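You operate a simulated robot arm through the tools that you are given. There is no shell and no other tool. Be economical: measure what you need, move in short steps, check, and stop when the job is done.

The job below is to be done with a simulated robot arm. You get a single attempt, and the scene is never put back.

Task
Gauge the square and diamond blocks; put the TRUE one on the galley.
Fine: one at a time at the gauge's fence; the low one goes back where it stood.

It is judged by the outcome, as a careful person would: the job done as asked, and still so three seconds after it is handed in. It fails if anything else is knocked over, pushed out of place, dropped, spilled or broken.

Robot
A 6-joint arm with a two-finger parallel gripper, fixed in place. Base frame: the origin is at the foot of the arm, x ahead of it, y to its left, z up; the work surface is at about z = 0.88. Readings come in m, rad, newtons and seconds.
With the tool pointing down near the work surface it reaches from about 0.48 to 0.88 m from the base axis. Its first joint turns from -2.007 to 2.007 rad. Payload 4.2 kg.
The TCP is the grasp point between the finger pads, 0.023 m short of the fingertips. In the tool frame z runs along the fingers and y along their closing line. The gripper opens to 0.094 m. The fingers are 0.038 m wide and 0.01 m thick; the gripper's body (0.054 by 0.096 m) begins 0.039 m behind the TCP.
Orientation is that of the tool frame in the base frame, as [roll, pitch, yaw] about the fixed x, y, z axes, in that order (R = Rz(yaw) Ry(pitch) Rx(roll)). With the fingers straight down and closing along the base's y, the tool's x points along the base's -x, its y along +y and its z along -z.

Tools
- The arm moves only by the tool send_rows. Its argument "motion" is one flat list of numbers, 6 for each row, row after row: the shift along the tool's x, y, z in m, then the turn, a rotation vector about the tool's x, y, z in rad. In form: [tx, ty, tz, rx, ry, rz, tx, ty, tz, rx, ry, rz, ...]. A call has 1 to 20 rows; each row is the pose to reach, as a shift and turn from the pose commanded when the call began, along the tool's axes at that moment. "fingers" is the opening, from 0 (shut) to 1 (fully open), set as the call begins (left out, the last holds). A row lasts 0.2 s, in which the tool goes at most 0.05 m and 0.15 rad; a call with a longer step from one row to the next is refused whole, and so is a gripper value outside its range. Where a pose cannot be reached the arm comes as near as it can. A force on the tool above 90 N (or 10 N above the force at the start of the call, whichever is more), or a blocked arm, ends the call early, and 0.2 s more pass. Each finger travels about 0.108 m/s and halts on what it meets, pressing with about 39 N; the grip force reading is that of the motor and also rises with nothing between the fingers. The clock runs only during rows and for 0.2 s after the last one: add rows that repeat a pose to give the fingers time. The reply holds the time, the measured pose of the TCP, the force on the tool along the base axes, the opening and the grip force, in the units named above and with some noise.
- Cameras (640 x 400 px; columns grow to the right, rows downward): "scene" is fixed at [0.2117, -0.4914, 1.6198]; the picture's right is [0.77, -0.64, 0.00], its down [-0.41, -0.49, -0.77] and it looks along [0.49, 0.59, -0.64] (base axes); focal length 328 px, centre (320, 200). "wrist" rides on the gripper at [-0.039, 0, -0.044] in the tool frame; the picture's right is [0.00, -1.00, 0.00], its down [0.97, 0.00, -0.24] and it looks along [0.24, 0.00, 0.97] (tool axes); focal length 218 px, centre (320, 200). There is no depth. A picture from a camera that has moved, and an enlarged one, comes with that camera's place and axes in the base frame and with its lens. The place of the scene camera against the robot may be out by one fixed shift of up to 0.018 m in any direction.
- get_image(camera): a new picture of that camera. No time passes.
- raise_lower(by): slides the trunk up (or, below 0, down) by that many m; the arm rides with it, the base frame stays. It gives what a move gives, with no picture.
- close_up(camera, box): a new picture of the part [left, top, right, bottom] of that camera's present view, enlarged. No time passes.
- finish_job(): hands the job in; it is judged then, once.

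Work in short steps. Places have to be worked out from the pictures, the camera data and where the tool is seen: move nearer, look again, correct. Check each grasp and each placing, and mend what went wrong. You have 120 turns and 76 pictures in all, those below and enlarged ones among them. Open the gripper and draw the arm clear of the work before you hand the job in, unless the task says otherwise; then end with one line.

The tools are called after "Request:" as a command line: name --argument value ..., lists and objects as JSON in quotes. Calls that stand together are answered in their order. send_rows: Moves the arm, as the interface text tells. Its arguments: {"type":"object","properties":{"motion":{"type":"array","items":{"type":"number"}},"fingers":{"type":"number"}},"required":["motion"]} The other tools are called the same way: raise_lower (by) slides the trunk up or down; get_image (camera) takes a picture; close_up (camera, box) takes an enlarged picture of a part of a camera's view; finish_job () hands the job in.

At the start:

```text
t: 0.0
ee_pos: [0.4905, 0.1138, 1.2431]
tool_rot: [-3.141, 0.0, -3.14]
wrist_force: [0.7, 0.7, 0.0]
gripper_width: 0.0943
finger_force: 0.1
trunk travel left (down, up): [-0.775, 0.215]
```

scene: 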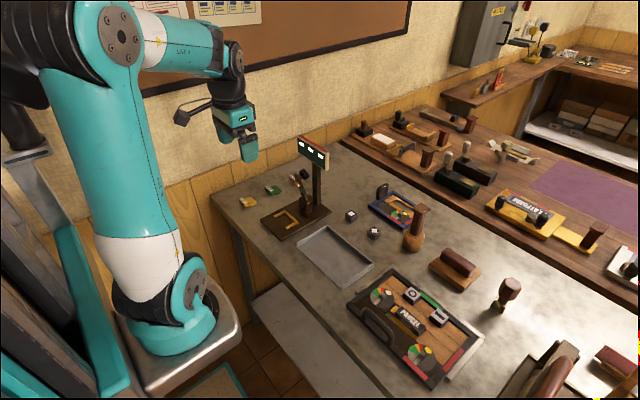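
wrist: 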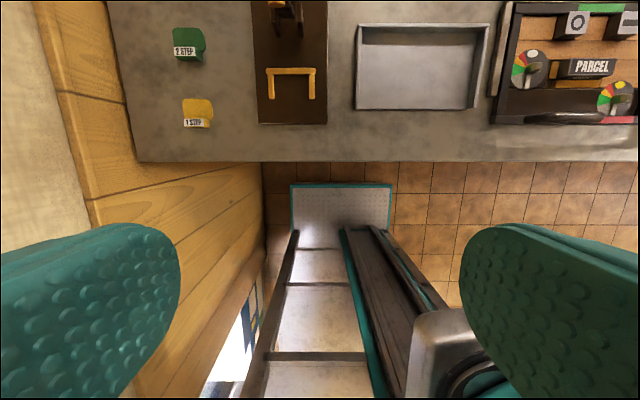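

The scene shows a gauge with a display post, a tray (the galley, probably) and two small dark blocks. I'll enlarge these areas first.

Request:
close_up --camera "scene" --box '[230, 120, 350, 240]'

Request:
close_up --camera "scene" --box '[320, 170, 480, 290]'

Request:
close_up --camera "scene" --box '[340, 260, 490, 390]'

```text
3.33 times, centred on (290, 180) of scene
camera zoom: at [0.2117, -0.4914, 1.6198], right [0.77, -0.64, 0.0], down [-0.41, -0.49, -0.77], along [0.49, 0.59, -0.64], focal length 1094 px, centre (420, 267)
```

zoom: 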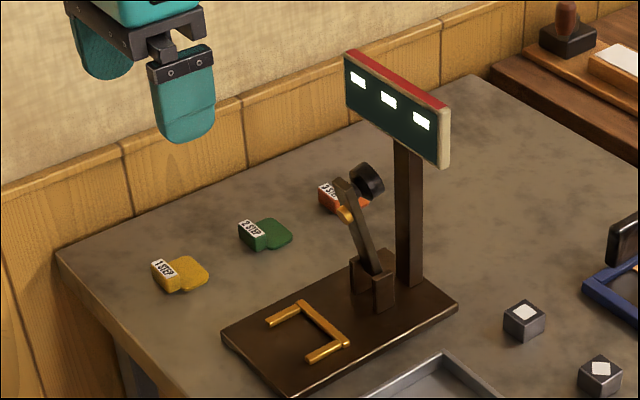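

```text
3.33 times, centred on (400, 230) of scene
camera zoom: at [0.2117, -0.4914, 1.6198], right [0.77, -0.64, 0.0], down [-0.41, -0.49, -0.77], along [0.49, 0.59, -0.64], focal length 1094 px, centre (53, 100)
```

zoom: 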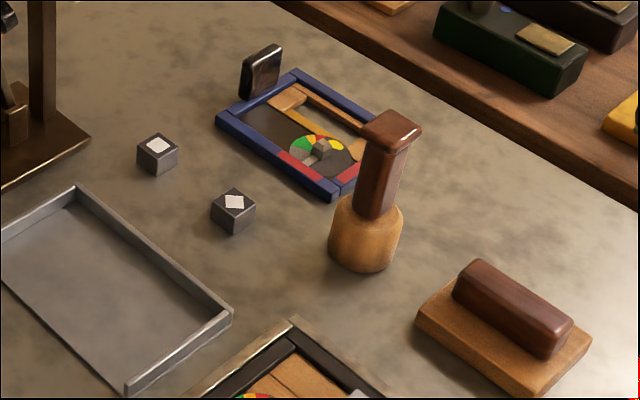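

```text
3.08 times, centred on (415, 325) of scene
camera zoom: at [0.2117, -0.4914, 1.6198], right [0.77, -0.64, 0.0], down [-0.41, -0.49, -0.77], along [0.49, 0.59, -0.64], focal length 1009 px, centre (28, -185)
```

zoom: 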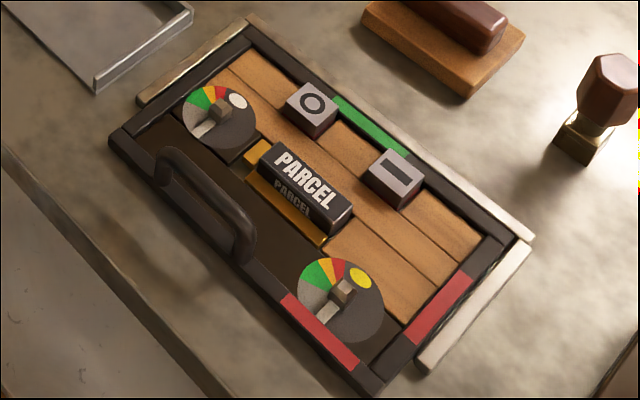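

Rough estimates: square block (0.79, 0.055), diamond (0.80, -0.05), fence (0.64, 0.18), tray (0.65, -0.03). I'll move forward above the area to look down with the wrist camera.

Request:
send_rows --motion '[-0.045, -0.005, 0, 0, 0, 0, -0.09, -0.01, 0, 0, 0, 0, -0.135, -0.015, 0, 0, 0, 0, -0.18, -0.02, 0, 0, 0, 0, -0.22, -0.02, 0, 0, 0, 0]' --fingers 1

Request:
get_image --camera "wrist"

```text
t: 1.2
ee_pos: [0.7092, 0.0944, 1.243]
tool_rot: [3.14, 0.0, 3.14]
wrist_force: [-0.9, 0.1, 0.2]
gripper_width: 0.0939
finger_force: 0.0
trunk travel left (down, up): [-0.775, 0.215]
```

```text
70 pictures are left
camera wrist: at [0.749, 0.0944, 1.2871], right [0.0, -1.0, 0.0], down [-0.97, 0.0, 0.24], along [-0.24, 0.0, -0.97], focal length 218 px, centre (320, 200)
```

wrist: 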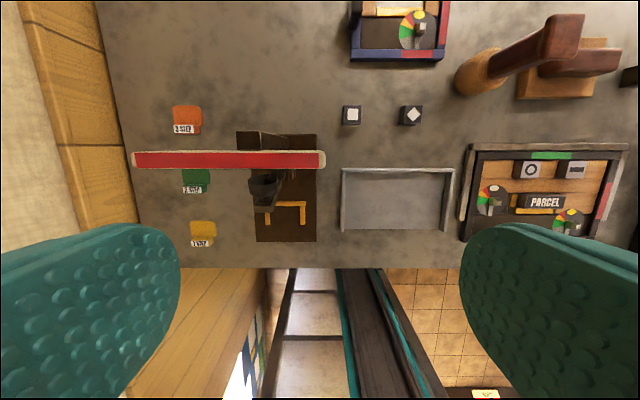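

I'll look closer at the gauge, its display and the tags.

Request:
close_up --camera "wrist" --box '[120, 90, 340, 260]'

Request:
close_up --camera "scene" --box '[260, 125, 340, 235]'

Request:
close_up --camera "scene" --box '[290, 130, 340, 172]'

```text
2.35 times, centred on (230, 175) of wrist
camera zoom: at [0.749, 0.0944, 1.2871], right [0.0, -1.0, 0.0], down [-0.97, 0.0, 0.24], along [-0.24, 0.0, -0.97], focal length 514 px, centre (532, 259)
```

zoom: 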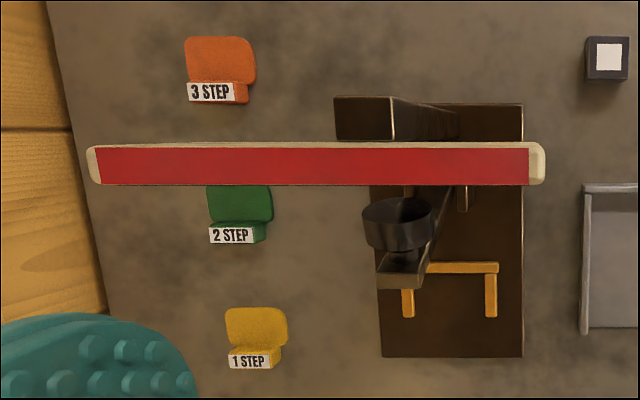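

```text
3.64 times, centred on (300, 180) of scene
camera zoom: at [0.2117, -0.4914, 1.6198], right [0.77, -0.64, 0.0], down [-0.41, -0.49, -0.77], along [0.49, 0.59, -0.64], focal length 1193 px, centre (393, 273)
```

zoom: 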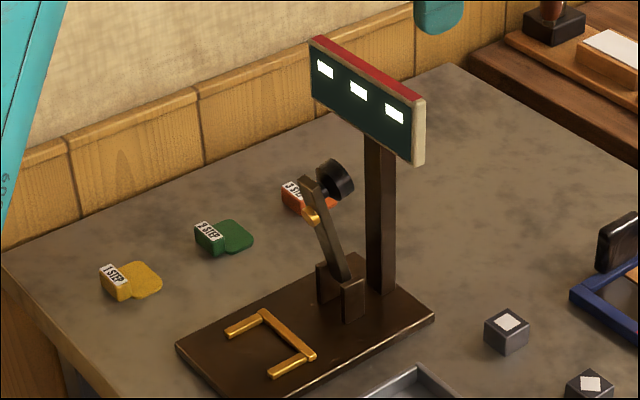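

```text
9.52 times, centred on (315, 151) of scene
camera zoom: at [0.2117, -0.4914, 1.6198], right [0.77, -0.64, 0.0], down [-0.41, -0.49, -0.77], along [0.49, 0.59, -0.64], focal length 3124 px, centre (368, 667)
```

zoom: 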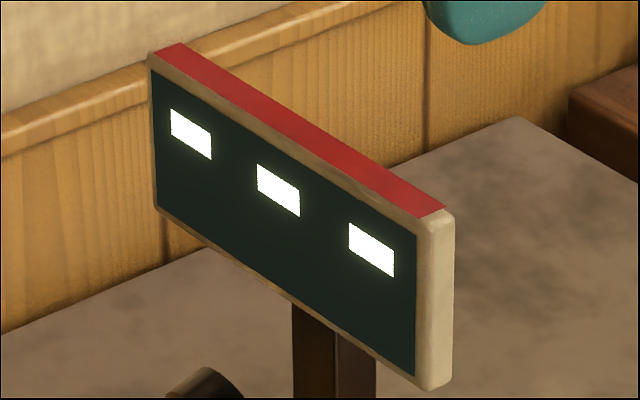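

The gauge seems to be a pivoting lever with a black knob, swung down onto a block at the U fence, with a display above. I need to know the gripper's shape (camera mount) before working near the lever.

Request:
get_image --camera "scene"

Request:
close_up --camera "wrist" --box '[330, 80, 470, 240]'

```text
66 pictures are left
```

scene: 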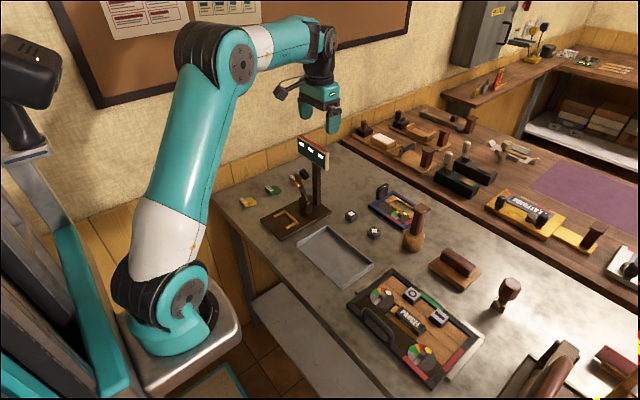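

```text
2.50 times, centred on (400, 160) of wrist
camera zoom: at [0.749, 0.0944, 1.2871], right [0.0, -1.0, 0.0], down [-0.97, 0.0, 0.24], along [-0.24, 0.0, -0.97], focal length 546 px, centre (120, 300)
```

zoom: 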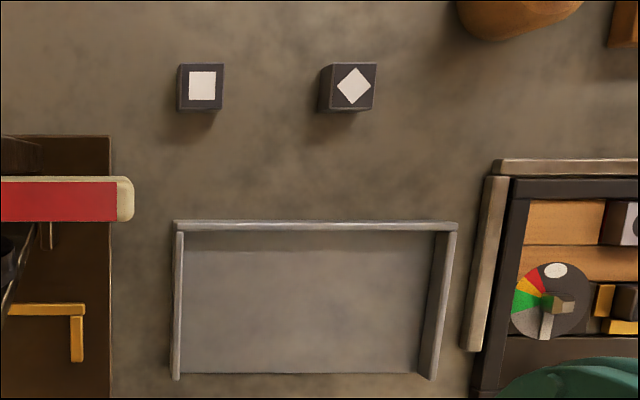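

Next I zoom on the wrist to see what sticks out from the gripper.

Request:
close_up --camera "scene" --box '[260, 20, 360, 210]'

```text
2.11 times, centred on (310, 115) of scene
camera zoom: at [0.2117, -0.4914, 1.6198], right [0.77, -0.64, 0.0], down [-0.41, -0.49, -0.77], along [0.49, 0.59, -0.64], focal length 691 px, centre (341, 379)
```

zoom: 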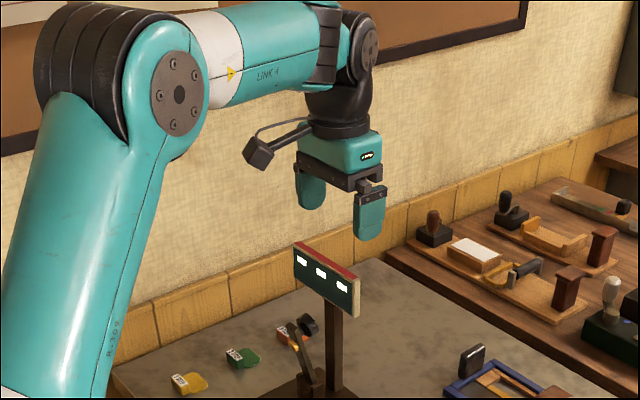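

The side arm on the gripper points toward the robot, away from the gauge, so I keep this orientation. I'm moving above the square block (≈0.798, 0.041) with a partly closed gripper, staying high until past the board.

Request:
send_rows --motion '[-0.036, -0.026, 0, 0, 0, 0, -0.072, -0.053, 0, 0, 0, 0, -0.081, -0.054, 0.045, 0, 0, 0, -0.081, -0.054, 0.09, 0, 0, 0, -0.081, -0.054, 0.135, 0, 0, 0, -0.081, -0.054, 0.18, 0, 0, 0, -0.081, -0.054, 0.21, 0, 0, 0, -0.081, -0.054, 0.21, 0, 0, 0]' --fingers 0.6

Request:
get_image --camera "wrist"

Request:
get_image --camera "scene"

```text
t: 3.0
ee_pos: [0.7909, 0.0419, 1.0326]
tool_rot: [-3.14, 0.001, 3.141]
wrist_force: [0.1, 0.2, 0.5]
gripper_width: 0.0565
finger_force: 0.1
trunk travel left (down, up): [-0.775, 0.215]
```

```text
63 pictures are left
camera wrist: at [0.8288, 0.0413, 1.0761], right [0.0, -1.0, 0.0], down [-0.97, 0.0, 0.24], along [-0.24, 0.0, -0.97], focal length 218 px, centre (320, 200)
```

wrist: 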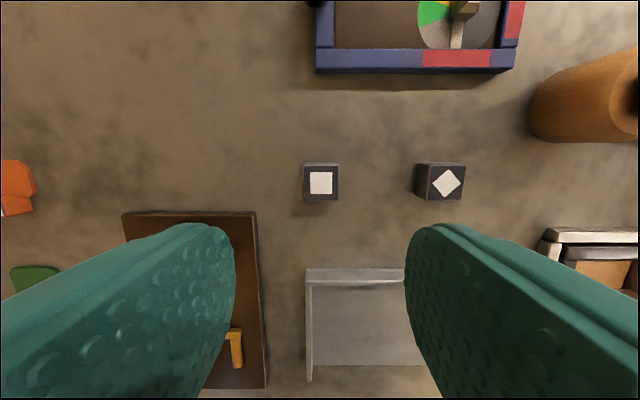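

```text
62 pictures are left
```

scene: 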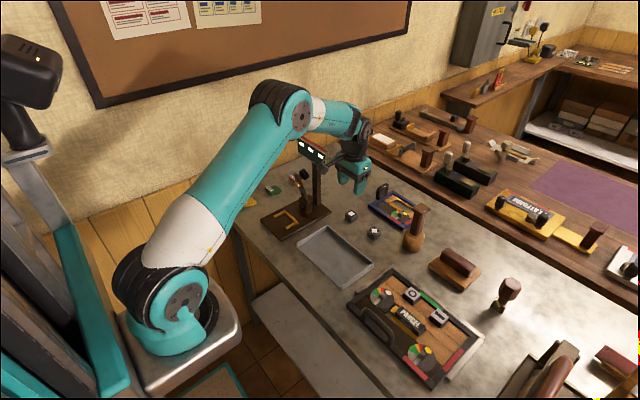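

The square block reads at about (0.802, 0.041), width ≈0.028. Before descending I check clearance of the wrist to the gauge board.

Request:
close_up --camera "scene" --box '[280, 90, 400, 230]'

```text
2.86 times, centred on (340, 160) of scene
camera zoom: at [0.2117, -0.4914, 1.6198], right [0.77, -0.64, 0.0], down [-0.41, -0.49, -0.77], along [0.49, 0.59, -0.64], focal length 937 px, centre (263, 314)
```

zoom: 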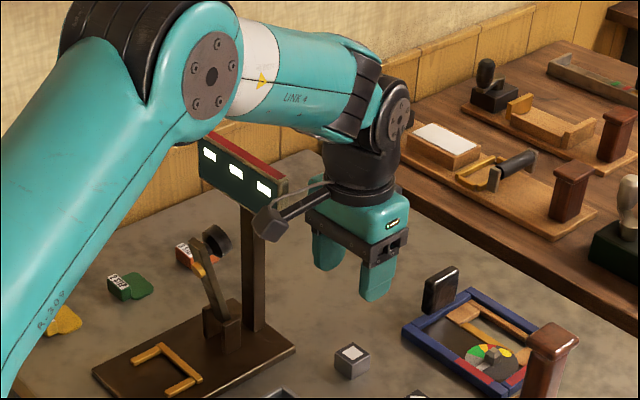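

The forearm may sit over the board when I go lower. Raising the trunk makes the forearm steeper and keeps it clear, so I do that first.

Request:
raise_lower --by 0.2

Request:
send_rows --motion '[0, 0, 0.045, 0, 0, 0, 0, 0, 0.09, 0, 0, 0, 0, 0, 0.135, 0, 0, 0, 0, 0, 0.18, 0, 0, 0, 0, 0, 0.2, 0, 0, 0]'

Request:
close_up --camera "scene" --box '[270, 60, 410, 230]'

```text
t: 5.2
ee_pos: [0.7899, 0.0414, 1.232]
tool_rot: [-3.141, 0.0, 3.142]
wrist_force: [0.1, -0.1, 0.7]
gripper_width: 0.0563
finger_force: 0.1
trunk travel left (down, up): [-0.975, 0.015]
```

```text
t: 6.4
ee_pos: [0.7899, 0.0406, 1.0325]
tool_rot: [3.142, 0.0, -3.14]
wrist_force: [-0.7, 0.6, -0.2]
gripper_width: 0.0564
finger_force: 0.1
trunk travel left (down, up): [-0.975, 0.015]
```

```text
2.35 times, centred on (340, 145) of scene
camera zoom: at [0.2117, -0.4914, 1.6198], right [0.77, -0.64, 0.0], down [-0.41, -0.49, -0.77], along [0.49, 0.59, -0.64], focal length 772 px, centre (273, 329)
```

zoom: 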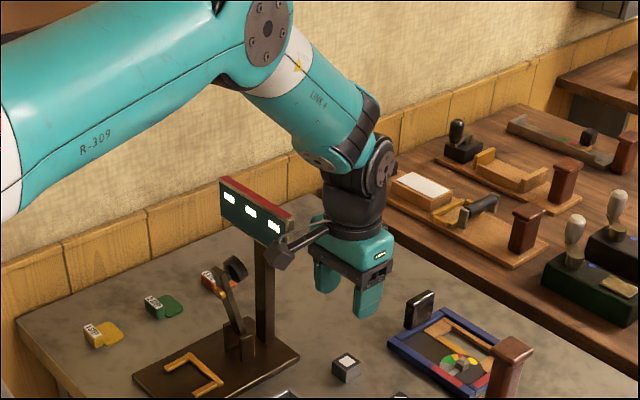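

Much better clearance. I descend halfway and check again.

Request:
send_rows --motion '[0, 0, 0.03, 0, 0, 0, 0, 0, 0.06, 0, 0, 0]'

Request:
close_up --camera "scene" --box '[300, 90, 390, 230]'

Request:
get_image --camera "wrist"

```text
t: 7.0
ee_pos: [0.7901, 0.0414, 0.9735]
tool_rot: [-3.141, 0.0, 3.141]
wrist_force: [-0.3, 0.3, 0.7]
gripper_width: 0.0566
finger_force: 0.0
trunk travel left (down, up): [-0.975, 0.015]
```

```text
2.86 times, centred on (345, 160) of scene
camera zoom: at [0.2117, -0.4914, 1.6198], right [0.77, -0.64, 0.0], down [-0.41, -0.49, -0.77], along [0.49, 0.59, -0.64], focal length 937 px, centre (249, 314)
```

zoom: 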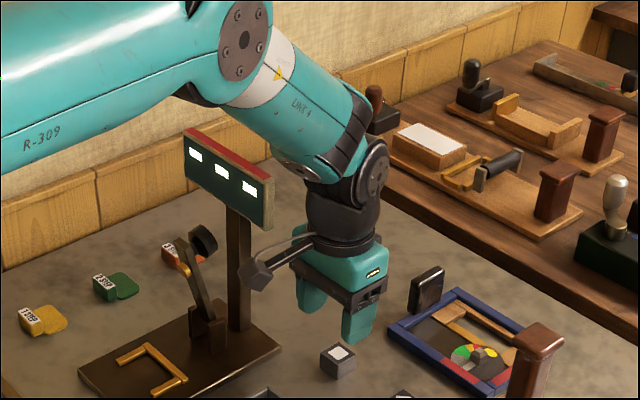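

```text
58 pictures are left
camera wrist: at [0.8293, 0.0419, 1.0168], right [0.0, -1.0, 0.0], down [-0.97, 0.0, 0.24], along [-0.24, 0.0, -0.97], focal length 218 px, centre (320, 200)
```

wrist: 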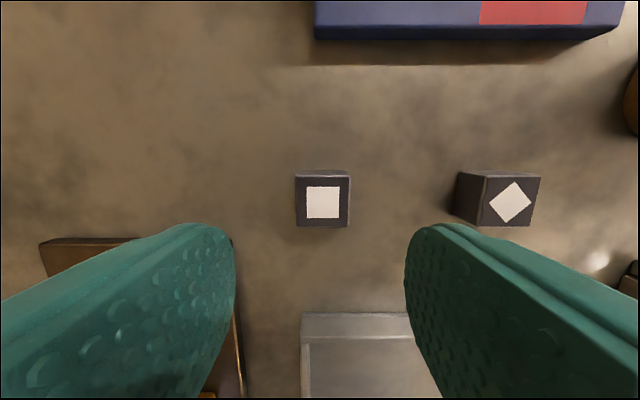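

Block: centre ≈(0.8015, 0.0405), top ≈0.908, size ≈0.028. The wrist isn't overlapping the board in the image; I go down 3 cm more and check again.

Request:
send_rows --motion '[-0.002, -0.001, 0.015, 0, 0, 0, -0.0035, -0.001, 0.03, 0, 0, 0]'

Request:
close_up --camera "scene" --box '[300, 90, 390, 230]'

```text
t: 7.6
ee_pos: [0.7928, 0.0412, 0.9428]
tool_rot: [-3.14, -0.001, -3.142]
wrist_force: [-0.1, 0.8, 0.1]
gripper_width: 0.0566
finger_force: 0.1
trunk travel left (down, up): [-0.975, 0.015]
```

```text
2.86 times, centred on (345, 160) of scene
camera zoom: at [0.2117, -0.4914, 1.6198], right [0.77, -0.64, 0.0], down [-0.41, -0.49, -0.77], along [0.49, 0.59, -0.64], focal length 937 px, centre (249, 314)
```

zoom: 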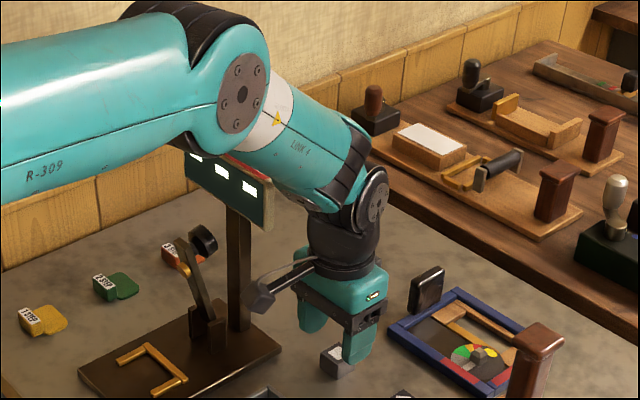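

The forearm lies in the tool's plane, only ~1 cm from the board's end. I lean the wrist 5° away (toward −y), which adds ~1.6 cm, and continue to grasp height.

Request:
send_rows --motion '[0, 0, 0, -0.087, 0, 0, -0.001, 0, 0.0, -0.087, 0, 0, -0.001, 0.0, 0.014, -0.087, 0, 0, -0.001, 0.001, 0.027, -0.087, 0, 0, -0.001, 0.001, 0.027, -0.087, 0, 0]'

Request:
get_image --camera "wrist"

Request:
close_up --camera "scene" --box '[300, 90, 390, 230]'

```text
t: 8.8
ee_pos: [0.7941, 0.0418, 0.9163]
tool_rot: [3.054, -0.001, -3.141]
wrist_force: [0.0, 1.0, -0.2]
gripper_width: 0.0564
finger_force: 0.0
trunk travel left (down, up): [-0.975, 0.015]
```

```text
56 pictures are left
camera wrist: at [0.8326, 0.0374, 0.9596], right [0.0, -1.0, -0.09], down [-0.97, -0.02, 0.24], along [-0.24, 0.08, -0.97], focal length 218 px, centre (320, 200)
```

wrist: 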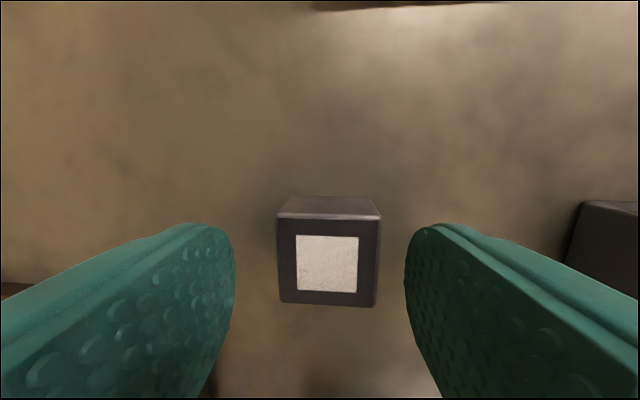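

```text
2.86 times, centred on (345, 160) of scene
camera zoom: at [0.2117, -0.4914, 1.6198], right [0.77, -0.64, 0.0], down [-0.41, -0.49, -0.77], along [0.49, 0.59, -0.64], focal length 937 px, centre (249, 314)
```

zoom: 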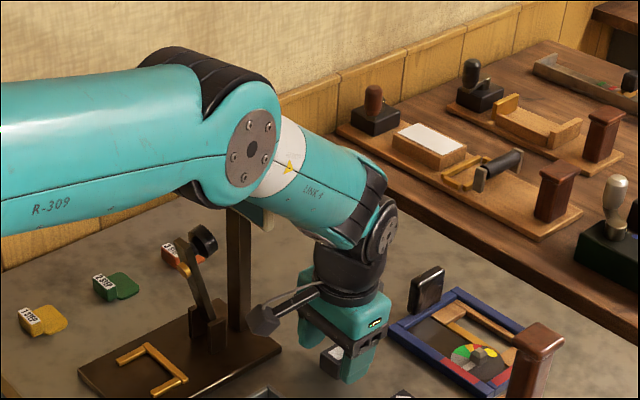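

Centred to within 2 mm; I nudge −y 2 mm and close on the block.

Request:
send_rows --motion '[0, -0.002, 0, 0, 0, 0]'

Request:
send_rows --motion '[0, 0, 0, 0, 0, 0, 0, 0, 0, 0, 0, 0, 0, 0, 0, 0, 0, 0]' --fingers 0

Request:
send_rows --motion '[0, 0, -0.02, 0, 0, 0, 0, 0, -0.05, 0, 0, 0, 0, 0, -0.08, 0, 0, 0]'

Request:
get_image --camera "wrist"

```text
t: 9.2
ee_pos: [0.7929, 0.0389, 0.9164]
tool_rot: [3.057, 0.0, -3.14]
wrist_force: [-0.4, -0.4, 0.3]
gripper_width: 0.0564
finger_force: 0.1
trunk travel left (down, up): [-0.975, 0.015]
```

```text
t: 10.0
ee_pos: [0.7947, 0.0399, 0.9157]
tool_rot: [3.053, -0.002, 3.14]
wrist_force: [0.6, -1.7, 1.8]
gripper_width: 0.0293
finger_force: 39.1
trunk travel left (down, up): [-0.975, 0.015]
```

```text
t: 10.8
ee_pos: [0.7934, 0.032, 0.9951]
tool_rot: [3.054, -0.001, -3.14]
wrist_force: [-0.5, 0.4, -2.6]
gripper_width: 0.0291
finger_force: 39.5
trunk travel left (down, up): [-0.975, 0.015]
```

```text
54 pictures are left
camera wrist: at [0.8323, 0.0283, 1.0391], right [0.0, -1.0, -0.09], down [-0.97, -0.02, 0.24], along [-0.24, 0.08, -0.97], focal length 218 px, centre (320, 200)
```

wrist: 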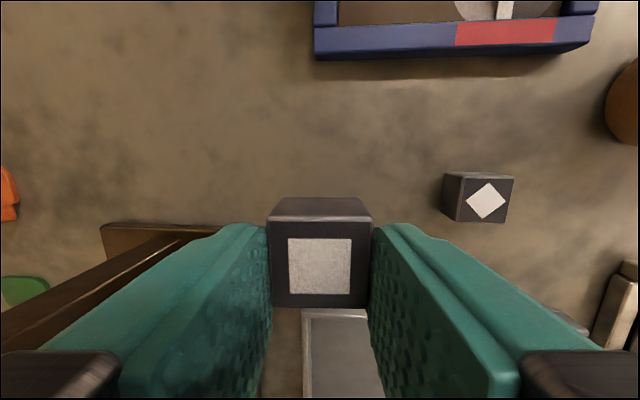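

Grasped (29 mm). I straighten the wrist and rise, then pull back toward the fence.

Request:
send_rows --motion '[0, 0, -0.04, 0, 0, 0, 0, 0, -0.08, 0.04, 0, 0, 0, 0, -0.12, 0.087, 0, 0]'

Request:
send_rows --motion '[0.045, 0, 0, 0, 0, 0, 0.09, 0, 0, 0, 0, 0, 0.135, 0, 0, 0, 0, 0, 0.178, 0, 0, 0, 0, 0, 0.178, 0.04, 0, 0, 0, 0, 0.178, 0.085, 0, 0, 0, 0, 0.178, 0.13, 0, 0, 0, 0, 0.178, 0.139, 0, 0, 0, 0]'

Request:
get_image --camera "wrist"

Request:
get_image --camera "scene"

```text
t: 11.6
ee_pos: [0.7941, 0.0225, 1.1161]
tool_rot: [-3.142, 0.0, -3.14]
wrist_force: [0.2, 0.3, -1.7]
gripper_width: 0.0295
finger_force: 38.8
trunk travel left (down, up): [-0.975, 0.015]
```

```text
t: 13.4
ee_pos: [0.6175, 0.1612, 1.1171]
tool_rot: [3.14, 0.0, -3.141]
wrist_force: [-0.9, 0.0, -2.3]
gripper_width: 0.0292
finger_force: 38.3
trunk travel left (down, up): [-0.975, 0.015]
```

```text
53 pictures are left
camera wrist: at [0.6558, 0.1611, 1.1606], right [0.0, -1.0, 0.0], down [-0.97, 0.0, 0.24], along [-0.24, 0.0, -0.97], focal length 218 px, centre (320, 200)
```

wrist: 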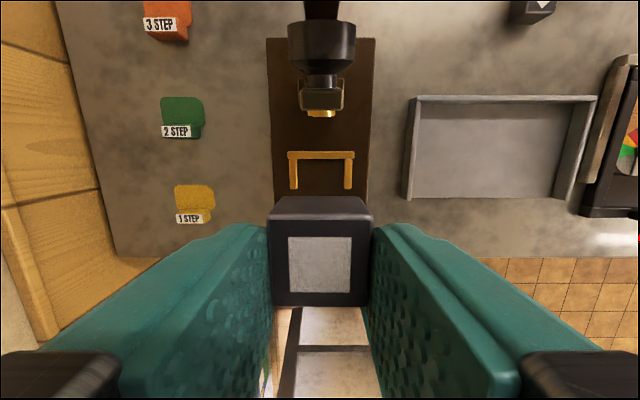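

```text
52 pictures are left
```

scene: 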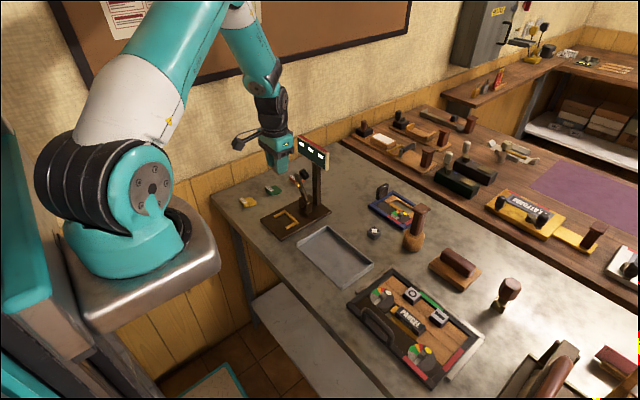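

The fence is centred on y≈0.161, back bar's inner face x≈0.641; the block is just shy of it. I descend carefully, watching the lever clearance.

Request:
send_rows --motion '[0, 0, 0.04, 0, 0, 0, 0, 0, 0.08, 0, 0, 0, 0, 0, 0.12, 0, 0, 0, 0, 0, 0.155, 0, 0, 0]'

Request:
get_image --camera "wrist"

Request:
close_up --camera "scene" --box '[240, 120, 350, 250]'

```text
t: 14.4
ee_pos: [0.6155, 0.1616, 0.9609]
tool_rot: [-3.142, 0.003, -3.141]
wrist_force: [-0.7, 0.6, -1.4]
gripper_width: 0.0293
finger_force: 38.8
trunk travel left (down, up): [-0.975, 0.015]
```

```text
51 pictures are left
camera wrist: at [0.6553, 0.162, 1.0048], right [0.0, -1.0, 0.0], down [-0.97, 0.0, 0.24], along [-0.24, 0.0, -0.97], focal length 218 px, centre (320, 200)
```

wrist: 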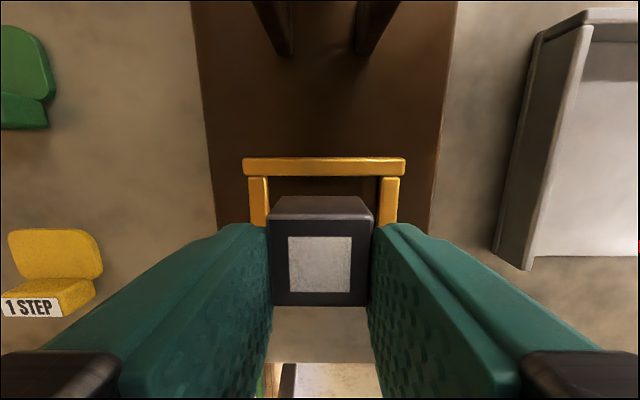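

```text
3.08 times, centred on (295, 185) of scene
camera zoom: at [0.2117, -0.4914, 1.6198], right [0.77, -0.64, 0.0], down [-0.41, -0.49, -0.77], along [0.49, 0.59, -0.64], focal length 1009 px, centre (397, 246)
```

zoom: 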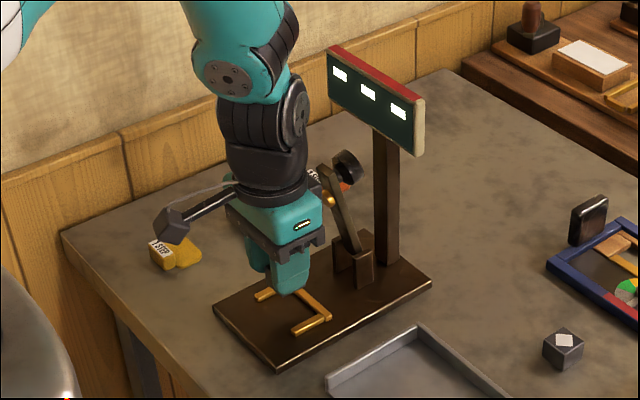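

The block is ~5 mm short of the back bar and centred between the legs. I descend in small steps, shifting 3 mm forward.

Request:
send_rows --motion '[-0.003, -0.001, 0.012, 0, 0, 0, -0.003, -0.001, 0.025, 0, 0, 0, -0.003, -0.001, 0.028, 0, 0, 0]'

Request:
send_rows --motion '[0, 0, 0.003, 0, 0, 0]'

Request:
send_rows --motion '[0, 0, 0.003, 0, 0, 0]'

Request:
close_up --camera "scene" --box '[260, 180, 320, 240]'

```text
t: 15.2
ee_pos: [0.6192, 0.1597, 0.932]
tool_rot: [3.141, -0.001, -3.14]
wrist_force: [0.0, -0.1, -2.4]
gripper_width: 0.0292
finger_force: 39.9
trunk travel left (down, up): [-0.975, 0.015]
```

```text
t: 15.6
ee_pos: [0.62, 0.1591, 0.93]
tool_rot: [3.14, 0.001, -3.141]
wrist_force: [0.3, 0.0, -1.8]
gripper_width: 0.0294
finger_force: 39.1
trunk travel left (down, up): [-0.975, 0.015]
```

```text
t: 16.0
ee_pos: [0.6193, 0.159, 0.9279]
tool_rot: [-3.141, 0.002, 3.141]
wrist_force: [-1.9, -2.0, 8.8]
gripper_width: 0.0295
finger_force: 39.7
trunk travel left (down, up): [-0.975, 0.015]
```

```text
6.67 times, centred on (290, 210) of scene
camera zoom: at [0.2117, -0.4914, 1.6198], right [0.77, -0.64, 0.0], down [-0.41, -0.49, -0.77], along [0.49, 0.59, -0.64], focal length 2187 px, centre (520, 133)
```

zoom: 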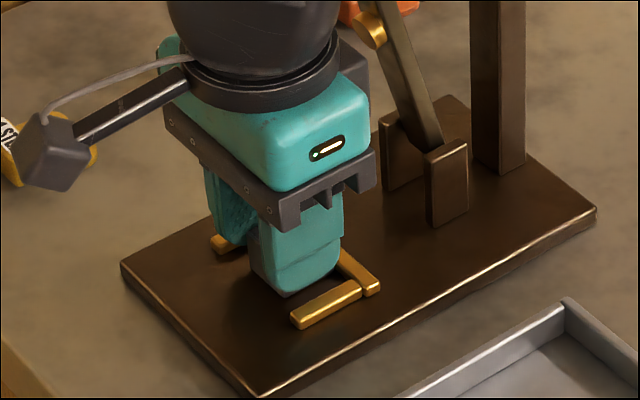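

Contact with the base plate felt (≈9 N). I ease up 1 mm and slide forward to the fence, watching force x.

Request:
send_rows --motion '[-0.002, 0, -0.001, 0, 0, 0]'

Request:
send_rows --motion '[-0.002, 0, 0, 0, 0, 0]'

Request:
get_image --camera "wrist"

```text
t: 16.4
ee_pos: [0.6206, 0.161, 0.9265]
tool_rot: [3.141, -0.003, -3.139]
wrist_force: [-8.4, -0.8, 10.2]
gripper_width: 0.0294
finger_force: 38.8
trunk travel left (down, up): [-0.975, 0.015]
```

```text
t: 16.8
ee_pos: [0.6198, 0.1602, 0.9269]
tool_rot: [3.141, -0.005, -3.137]
wrist_force: [-20.3, 0.0, 13.5]
gripper_width: 0.0295
finger_force: 39.4
trunk travel left (down, up): [-0.975, 0.015]
```

```text
48 pictures are left
camera wrist: at [0.6591, 0.1598, 0.971], right [0.0, -1.0, 0.0], down [-0.97, 0.0, 0.24], along [-0.24, 0.0, -0.97], focal length 218 px, centre (320, 200)
```

wrist: 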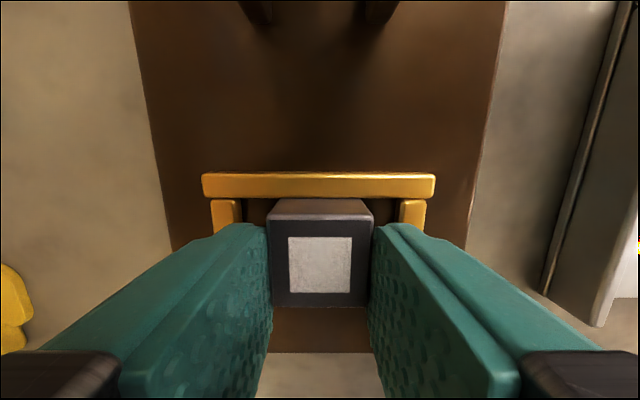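

The block is against the fence. I relax the push, open slightly, and lift away.

Request:
send_rows --motion '[0.0025, 0, -0.001, 0, 0, 0]'

Request:
send_rows --motion '[0, 0, 0, 0, 0, 0, 0, 0, 0, 0, 0, 0]' --fingers 0.41

Request:
send_rows --motion '[0, 0, -0.02, 0, 0, 0, 0.0, 0, -0.05, 0, 0, 0, 0.02, 0, -0.09, 0, 0, 0, 0.05, 0, -0.12, 0, 0, 0]'

Request:
get_image --camera "wrist"

Request:
close_up --camera "scene" --box '[240, 120, 350, 250]'

```text
t: 17.2
ee_pos: [0.6203, 0.1597, 0.928]
tool_rot: [3.142, 0.0, -3.14]
wrist_force: [-14.1, 0.8, -0.7]
gripper_width: 0.0294
finger_force: 38.8
trunk travel left (down, up): [-0.975, 0.015]
```

```text
t: 17.8
ee_pos: [0.6215, 0.159, 0.9285]
tool_rot: [-3.141, -0.001, 3.141]
wrist_force: [-0.5, 0.6, -0.5]
gripper_width: 0.0382
finger_force: 0.1
trunk travel left (down, up): [-0.975, 0.015]
```

```text
t: 18.8
ee_pos: [0.5717, 0.1589, 1.0508]
tool_rot: [-3.141, 0.001, -3.14]
wrist_force: [0.6, 0.9, 0.0]
gripper_width: 0.0387
finger_force: 0.1
trunk travel left (down, up): [-0.975, 0.015]
```

```text
47 pictures are left
camera wrist: at [0.6104, 0.1595, 1.0935], right [0.0, -1.0, 0.0], down [-0.97, 0.0, 0.24], along [-0.24, 0.0, -0.97], focal length 218 px, centre (320, 200)
```

wrist: 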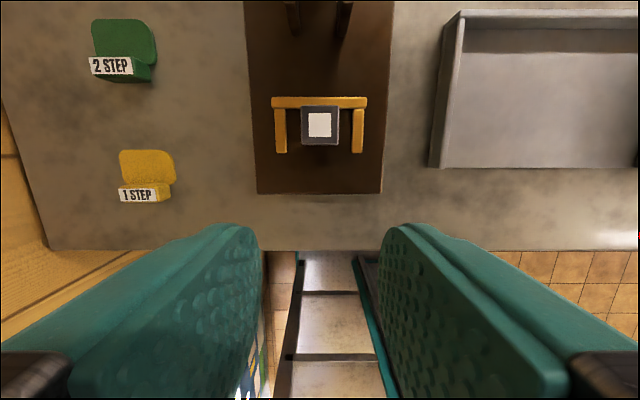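

```text
3.08 times, centred on (295, 185) of scene
camera zoom: at [0.2117, -0.4914, 1.6198], right [0.77, -0.64, 0.0], down [-0.41, -0.49, -0.77], along [0.49, 0.59, -0.64], focal length 1009 px, centre (397, 246)
```

zoom: 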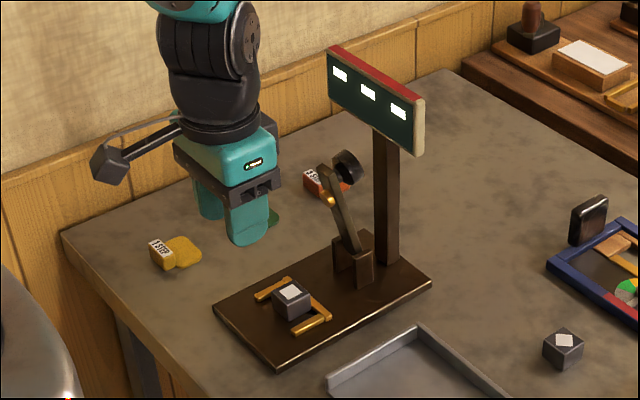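

The square block sits against the fence. Next, the lever: knob est. ≈(0.707, 0.16, 1.043). I tilt the tool 25° forward from a higher spot to look at the knob before gripping it.

Request:
send_rows --motion '[-0.005, 0.001, -0.03, 0, 0, 0, -0.02, 0.001, -0.06, 0, -0.145, 0, -0.035, 0.001, -0.07, 0, -0.29, 0, -0.048, 0.001, -0.07, 0, -0.436, 0]' --fingers 0.62

Request:
get_image --camera "wrist"

Request:
close_up --camera "scene" --box '[240, 100, 360, 240]'

```text
t: 19.8
ee_pos: [0.6194, 0.1597, 1.1175]
tool_rot: [-3.141, 0.44, 3.14]
wrist_force: [0.1, -0.7, 0.1]
gripper_width: 0.0584
finger_force: 0.0
trunk travel left (down, up): [-0.975, 0.015]
```

```text
45 pictures are left
camera wrist: at [0.6352, 0.1605, 1.1736], right [0.0, -1.0, 0.0], down [-0.98, 0.0, -0.19], along [0.19, 0.0, -0.98], focal length 218 px, centre (320, 200)
```

wrist: 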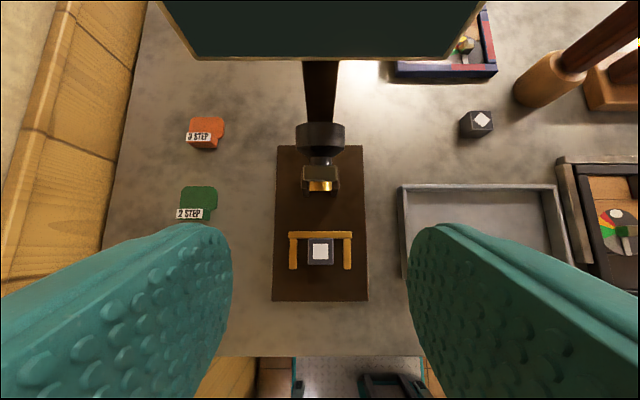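

```text
2.86 times, centred on (300, 170) of scene
camera zoom: at [0.2117, -0.4914, 1.6198], right [0.77, -0.64, 0.0], down [-0.41, -0.49, -0.77], along [0.49, 0.59, -0.64], focal length 937 px, centre (377, 286)
```

zoom: 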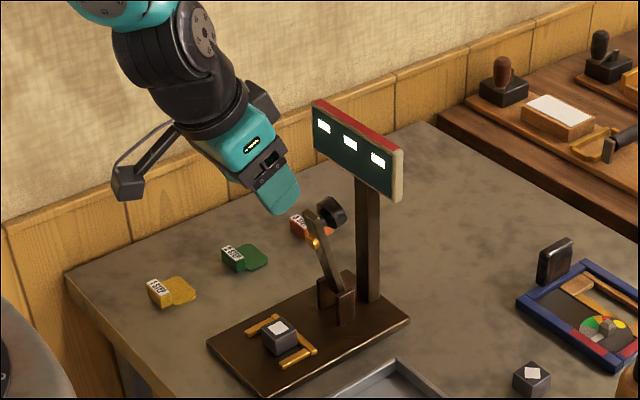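

The knob is ≈(0.703, 0.16, 1.04), just beneath the board's bottom edge (≈1.07). I increase the tilt to 40° for board clearance and move to a pre-grasp point 6 cm short.

Request:
send_rows --motion '[0, 0, 0, 0, -0.13, 0, 0, 0, 0, 0, -0.26, 0, -0.0218, 0.0005, 0.0396, 0, -0.26, 0, -0.0218, 0.0005, 0.0396, 0, -0.26, 0]' --fingers 0.62

Request:
get_image --camera "wrist"

Request:
close_up --camera "scene" --box '[260, 120, 345, 220]'

```text
t: 20.8
ee_pos: [0.655, 0.1615, 1.0906]
tool_rot: [-3.14, 0.697, -3.14]
wrist_force: [0.7, 0.4, 0.9]
gripper_width: 0.0584
finger_force: 0.0
trunk travel left (down, up): [-0.975, 0.015]
```

```text
43 pictures are left
camera wrist: at [0.6561, 0.1614, 1.1496], right [0.0, -1.0, 0.0], down [-0.9, 0.0, -0.44], along [0.44, 0.0, -0.9], focal length 218 px, centre (320, 200)
```

wrist: 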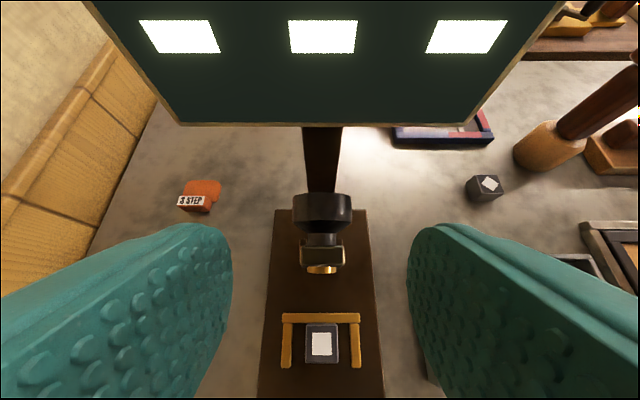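

```text
4.00 times, centred on (302, 170) of scene
camera zoom: at [0.2117, -0.4914, 1.6198], right [0.77, -0.64, 0.0], down [-0.41, -0.49, -0.77], along [0.49, 0.59, -0.64], focal length 1312 px, centre (390, 320)
```

zoom: 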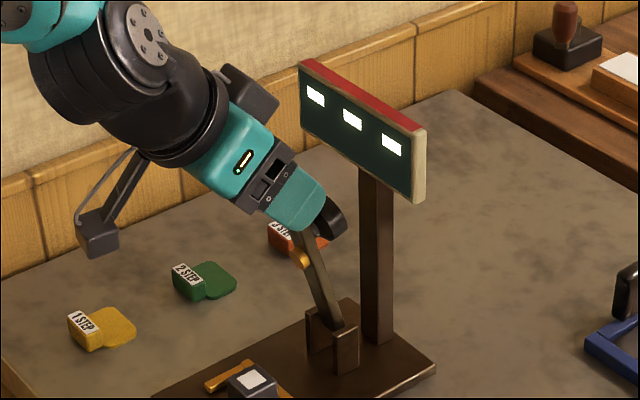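

Alignment is good. I advance along the tool axis 6 cm so the fingers straddle the knob.

Request:
send_rows --motion '[-0.002, -0.001, 0.02, 0, 0, 0, -0.003, -0.001, 0.04, 0, 0, 0, -0.004, -0.001, 0.06, 0, 0, 0]'

Request:
get_image --camera "wrist"

Request:
close_up --camera "scene" --box '[260, 120, 345, 220]'

```text
t: 21.6
ee_pos: [0.6953, 0.1606, 1.0462]
tool_rot: [-3.14, 0.696, -3.14]
wrist_force: [-0.7, -0.5, 0.2]
gripper_width: 0.0585
finger_force: 0.0
trunk travel left (down, up): [-0.975, 0.015]
```

```text
41 pictures are left
camera wrist: at [0.6972, 0.1605, 1.1054], right [0.0, -1.0, 0.0], down [-0.9, 0.0, -0.44], along [0.44, 0.0, -0.9], focal length 218 px, centre (320, 200)
```

wrist: 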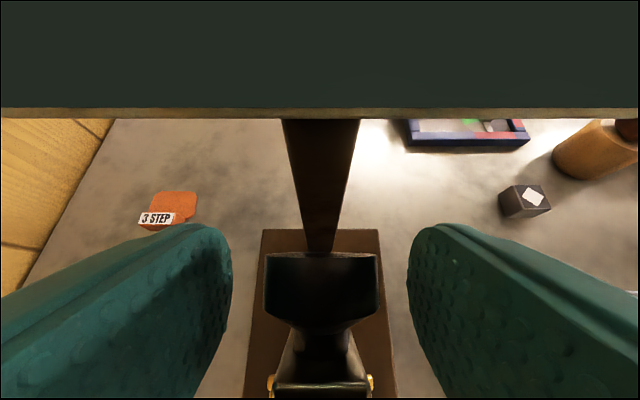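

```text
4.00 times, centred on (302, 170) of scene
camera zoom: at [0.2117, -0.4914, 1.6198], right [0.77, -0.64, 0.0], down [-0.41, -0.49, -0.77], along [0.49, 0.59, -0.64], focal length 1312 px, centre (390, 320)
```

zoom: 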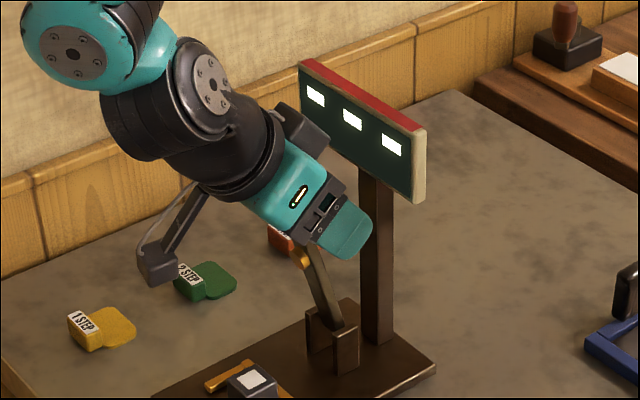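

The knob sits between the fingers. I close on it and start swinging the lever along its arc (pivot ≈(0.705, 0.925)), first by 20°.

Request:
send_rows --motion '[0, 0, 0, 0, 0, 0, 0, 0, 0, 0, 0, 0, 0, 0, 0, 0, 0, 0]' --fingers 0

Request:
send_rows --motion '[0.00806, 0, -0.00595, 0, 0, 0, 0.0167, 0, -0.0112, 0, 0, 0, 0.0257, 0, -0.0156, 0, 0, 0, 0.0349, 0, -0.0193, 0, 0, 0]'

Request:
close_up --camera "scene" --box '[250, 120, 345, 230]'

```text
t: 22.4
ee_pos: [0.6956, 0.1606, 1.0469]
tool_rot: [-3.141, 0.696, -3.141]
wrist_force: [3.5, -1.4, -2.0]
gripper_width: 0.0331
finger_force: 44.8
trunk travel left (down, up): [-0.975, 0.015]
```

```text
t: 23.4
ee_pos: [0.6573, 0.1612, 1.0404]
tool_rot: [-3.14, 0.699, 3.141]
wrist_force: [10.2, -3.6, 5.8]
gripper_width: 0.0333
finger_force: 44.5
trunk travel left (down, up): [-0.975, 0.015]
```

```text
3.64 times, centred on (298, 175) of scene
camera zoom: at [0.2117, -0.4914, 1.6198], right [0.77, -0.64, 0.0], down [-0.41, -0.49, -0.77], along [0.49, 0.59, -0.64], focal length 1193 px, centre (402, 291)
```

zoom: 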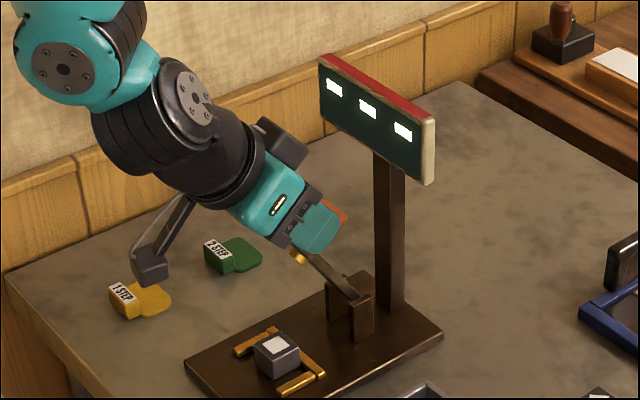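

The lever follows. I continue the arc to about 50°.

Request:
send_rows --motion '[0.0097, 0, -0.0028, 0, 0, 0, 0.0195, 0, -0.0048, 0, 0, 0, 0.0295, 0, -0.0059, 0, 0, 0, 0.0395, 0, -0.0061, 0, 0, 0, 0.0495, 0, -0.0055, 0, 0, 0, 0.0594, 0, -0.004, 0, 0, 0]'

Request:
close_up --camera "scene" --box '[240, 130, 345, 240]'

```text
t: 24.8
ee_pos: [0.6094, 0.1604, 1.0051]
tool_rot: [-3.141, 0.697, -3.141]
wrist_force: [2.9, -3.6, 13.2]
gripper_width: 0.0331
finger_force: 45.1
trunk travel left (down, up): [-0.975, 0.015]
```

```text
3.64 times, centred on (292, 185) of scene
camera zoom: at [0.2117, -0.4914, 1.6198], right [0.77, -0.64, 0.0], down [-0.41, -0.49, -0.77], along [0.49, 0.59, -0.64], focal length 1193 px, centre (420, 254)
```

zoom: 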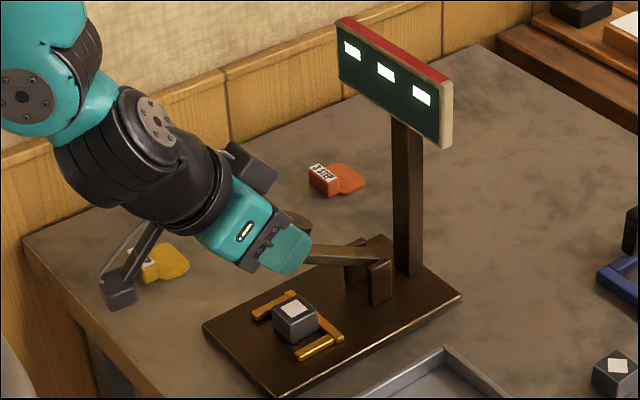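

The spring/weight resists with ~13 N. I continue to ~65°.

Request:
send_rows --motion '[0.0098, 0, 0.0024, 0, 0, 0, 0.0193, 0, 0.0055, 0, 0, 0, 0.0285, 0, 0.0095, 0, 0, 0]'

Request:
close_up --camera "scene" --box '[230, 130, 345, 250]'

```text
t: 25.6
ee_pos: [0.5929, 0.1599, 0.9797]
tool_rot: [-3.14, 0.695, -3.14]
wrist_force: [-6.1, 0.0, 15.6]
gripper_width: 0.0332
finger_force: 44.8
trunk travel left (down, up): [-0.975, 0.015]
```

```text
3.33 times, centred on (288, 190) of scene
camera zoom: at [0.2117, -0.4914, 1.6198], right [0.77, -0.64, 0.0], down [-0.41, -0.49, -0.77], along [0.49, 0.59, -0.64], focal length 1094 px, centre (428, 233)
```

zoom: 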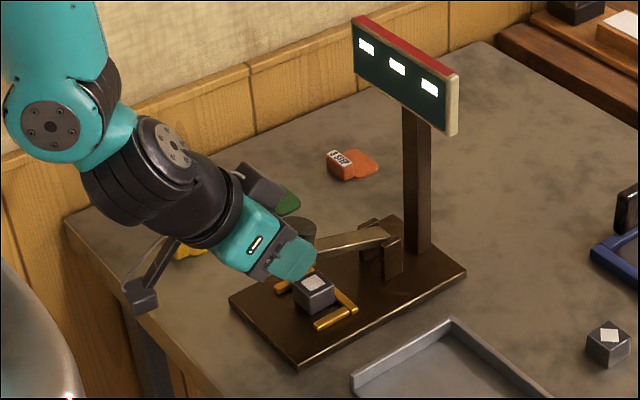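

Close to the block now. I go on in ~4° steps watching force.

Request:
send_rows --motion '[0.0044, 0, 0.0024, 0, 0, 0, 0.0088, 0, 0.0049, 0, 0, 0]'

Request:
send_rows --motion '[0.0042, 0, 0.0027, 0, 0, 0]'

Request:
send_rows --motion '[0.0042, 0, 0.0028, 0, 0, 0]'

Request:
close_up --camera "scene" --box '[230, 130, 345, 250]'

```text
t: 26.2
ee_pos: [0.59, 0.1599, 0.9708]
tool_rot: [3.141, 0.696, -3.141]
wrist_force: [-3.3, -0.3, 13.5]
gripper_width: 0.0336
finger_force: 44.6
trunk travel left (down, up): [-0.975, 0.015]
```

```text
t: 26.6
ee_pos: [0.5888, 0.1598, 0.9659]
tool_rot: [-3.14, 0.695, -3.141]
wrist_force: [-3.4, 0.4, 13.2]
gripper_width: 0.033
finger_force: 45.1
trunk travel left (down, up): [-0.975, 0.015]
```

```text
t: 27.0
ee_pos: [0.5874, 0.16, 0.9602]
tool_rot: [-3.142, 0.696, 3.141]
wrist_force: [-6.3, -1.1, 13.6]
gripper_width: 0.0332
finger_force: 44.8
trunk travel left (down, up): [-0.975, 0.015]
```

```text
3.33 times, centred on (288, 190) of scene
camera zoom: at [0.2117, -0.4914, 1.6198], right [0.77, -0.64, 0.0], down [-0.41, -0.49, -0.77], along [0.49, 0.59, -0.64], focal length 1094 px, centre (428, 233)
```

zoom: 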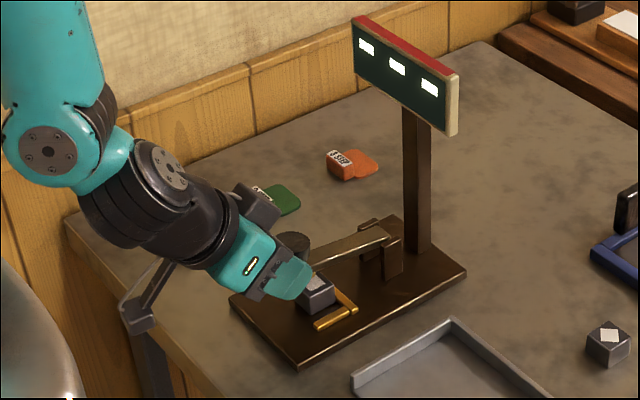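

Not yet in contact. I continue with 4 mm downward steps.

Request:
send_rows --motion '[0.0031, 0, 0.0027, 0, 0, 0]'

Request:
send_rows --motion '[0.0028, 0, 0.003, 0, 0, 0]'

Request:
send_rows --motion '[0.0026, 0, 0.0031, 0, 0, 0]'

Request:
close_up --camera "scene" --box '[230, 130, 345, 250]'

```text
t: 27.4
ee_pos: [0.5865, 0.1593, 0.9578]
tool_rot: [3.141, 0.697, -3.141]
wrist_force: [-10.0, -0.6, 13.9]
gripper_width: 0.033
finger_force: 44.7
trunk travel left (down, up): [-0.975, 0.015]
```

```text
t: 27.8
ee_pos: [0.5854, 0.16, 0.9525]
tool_rot: [-3.141, 0.697, -3.141]
wrist_force: [-14.5, 1.4, 15.2]
gripper_width: 0.0334
finger_force: 45.3
trunk travel left (down, up): [-0.975, 0.015]
```

```text
t: 28.2
ee_pos: [0.5857, 0.159, 0.9473]
tool_rot: [3.141, 0.694, 3.141]
wrist_force: [-16.8, -1.5, 13.2]
gripper_width: 0.0336
finger_force: 44.9
trunk travel left (down, up): [-0.975, 0.015]
```

```text
3.33 times, centred on (288, 190) of scene
camera zoom: at [0.2117, -0.4914, 1.6198], right [0.77, -0.64, 0.0], down [-0.41, -0.49, -0.77], along [0.49, 0.59, -0.64], focal length 1094 px, centre (428, 233)
```

zoom: 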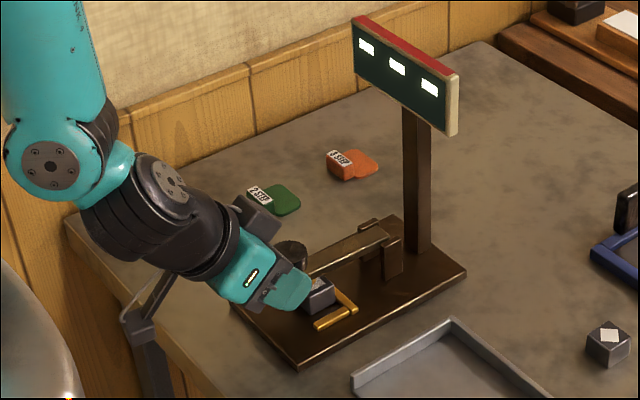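

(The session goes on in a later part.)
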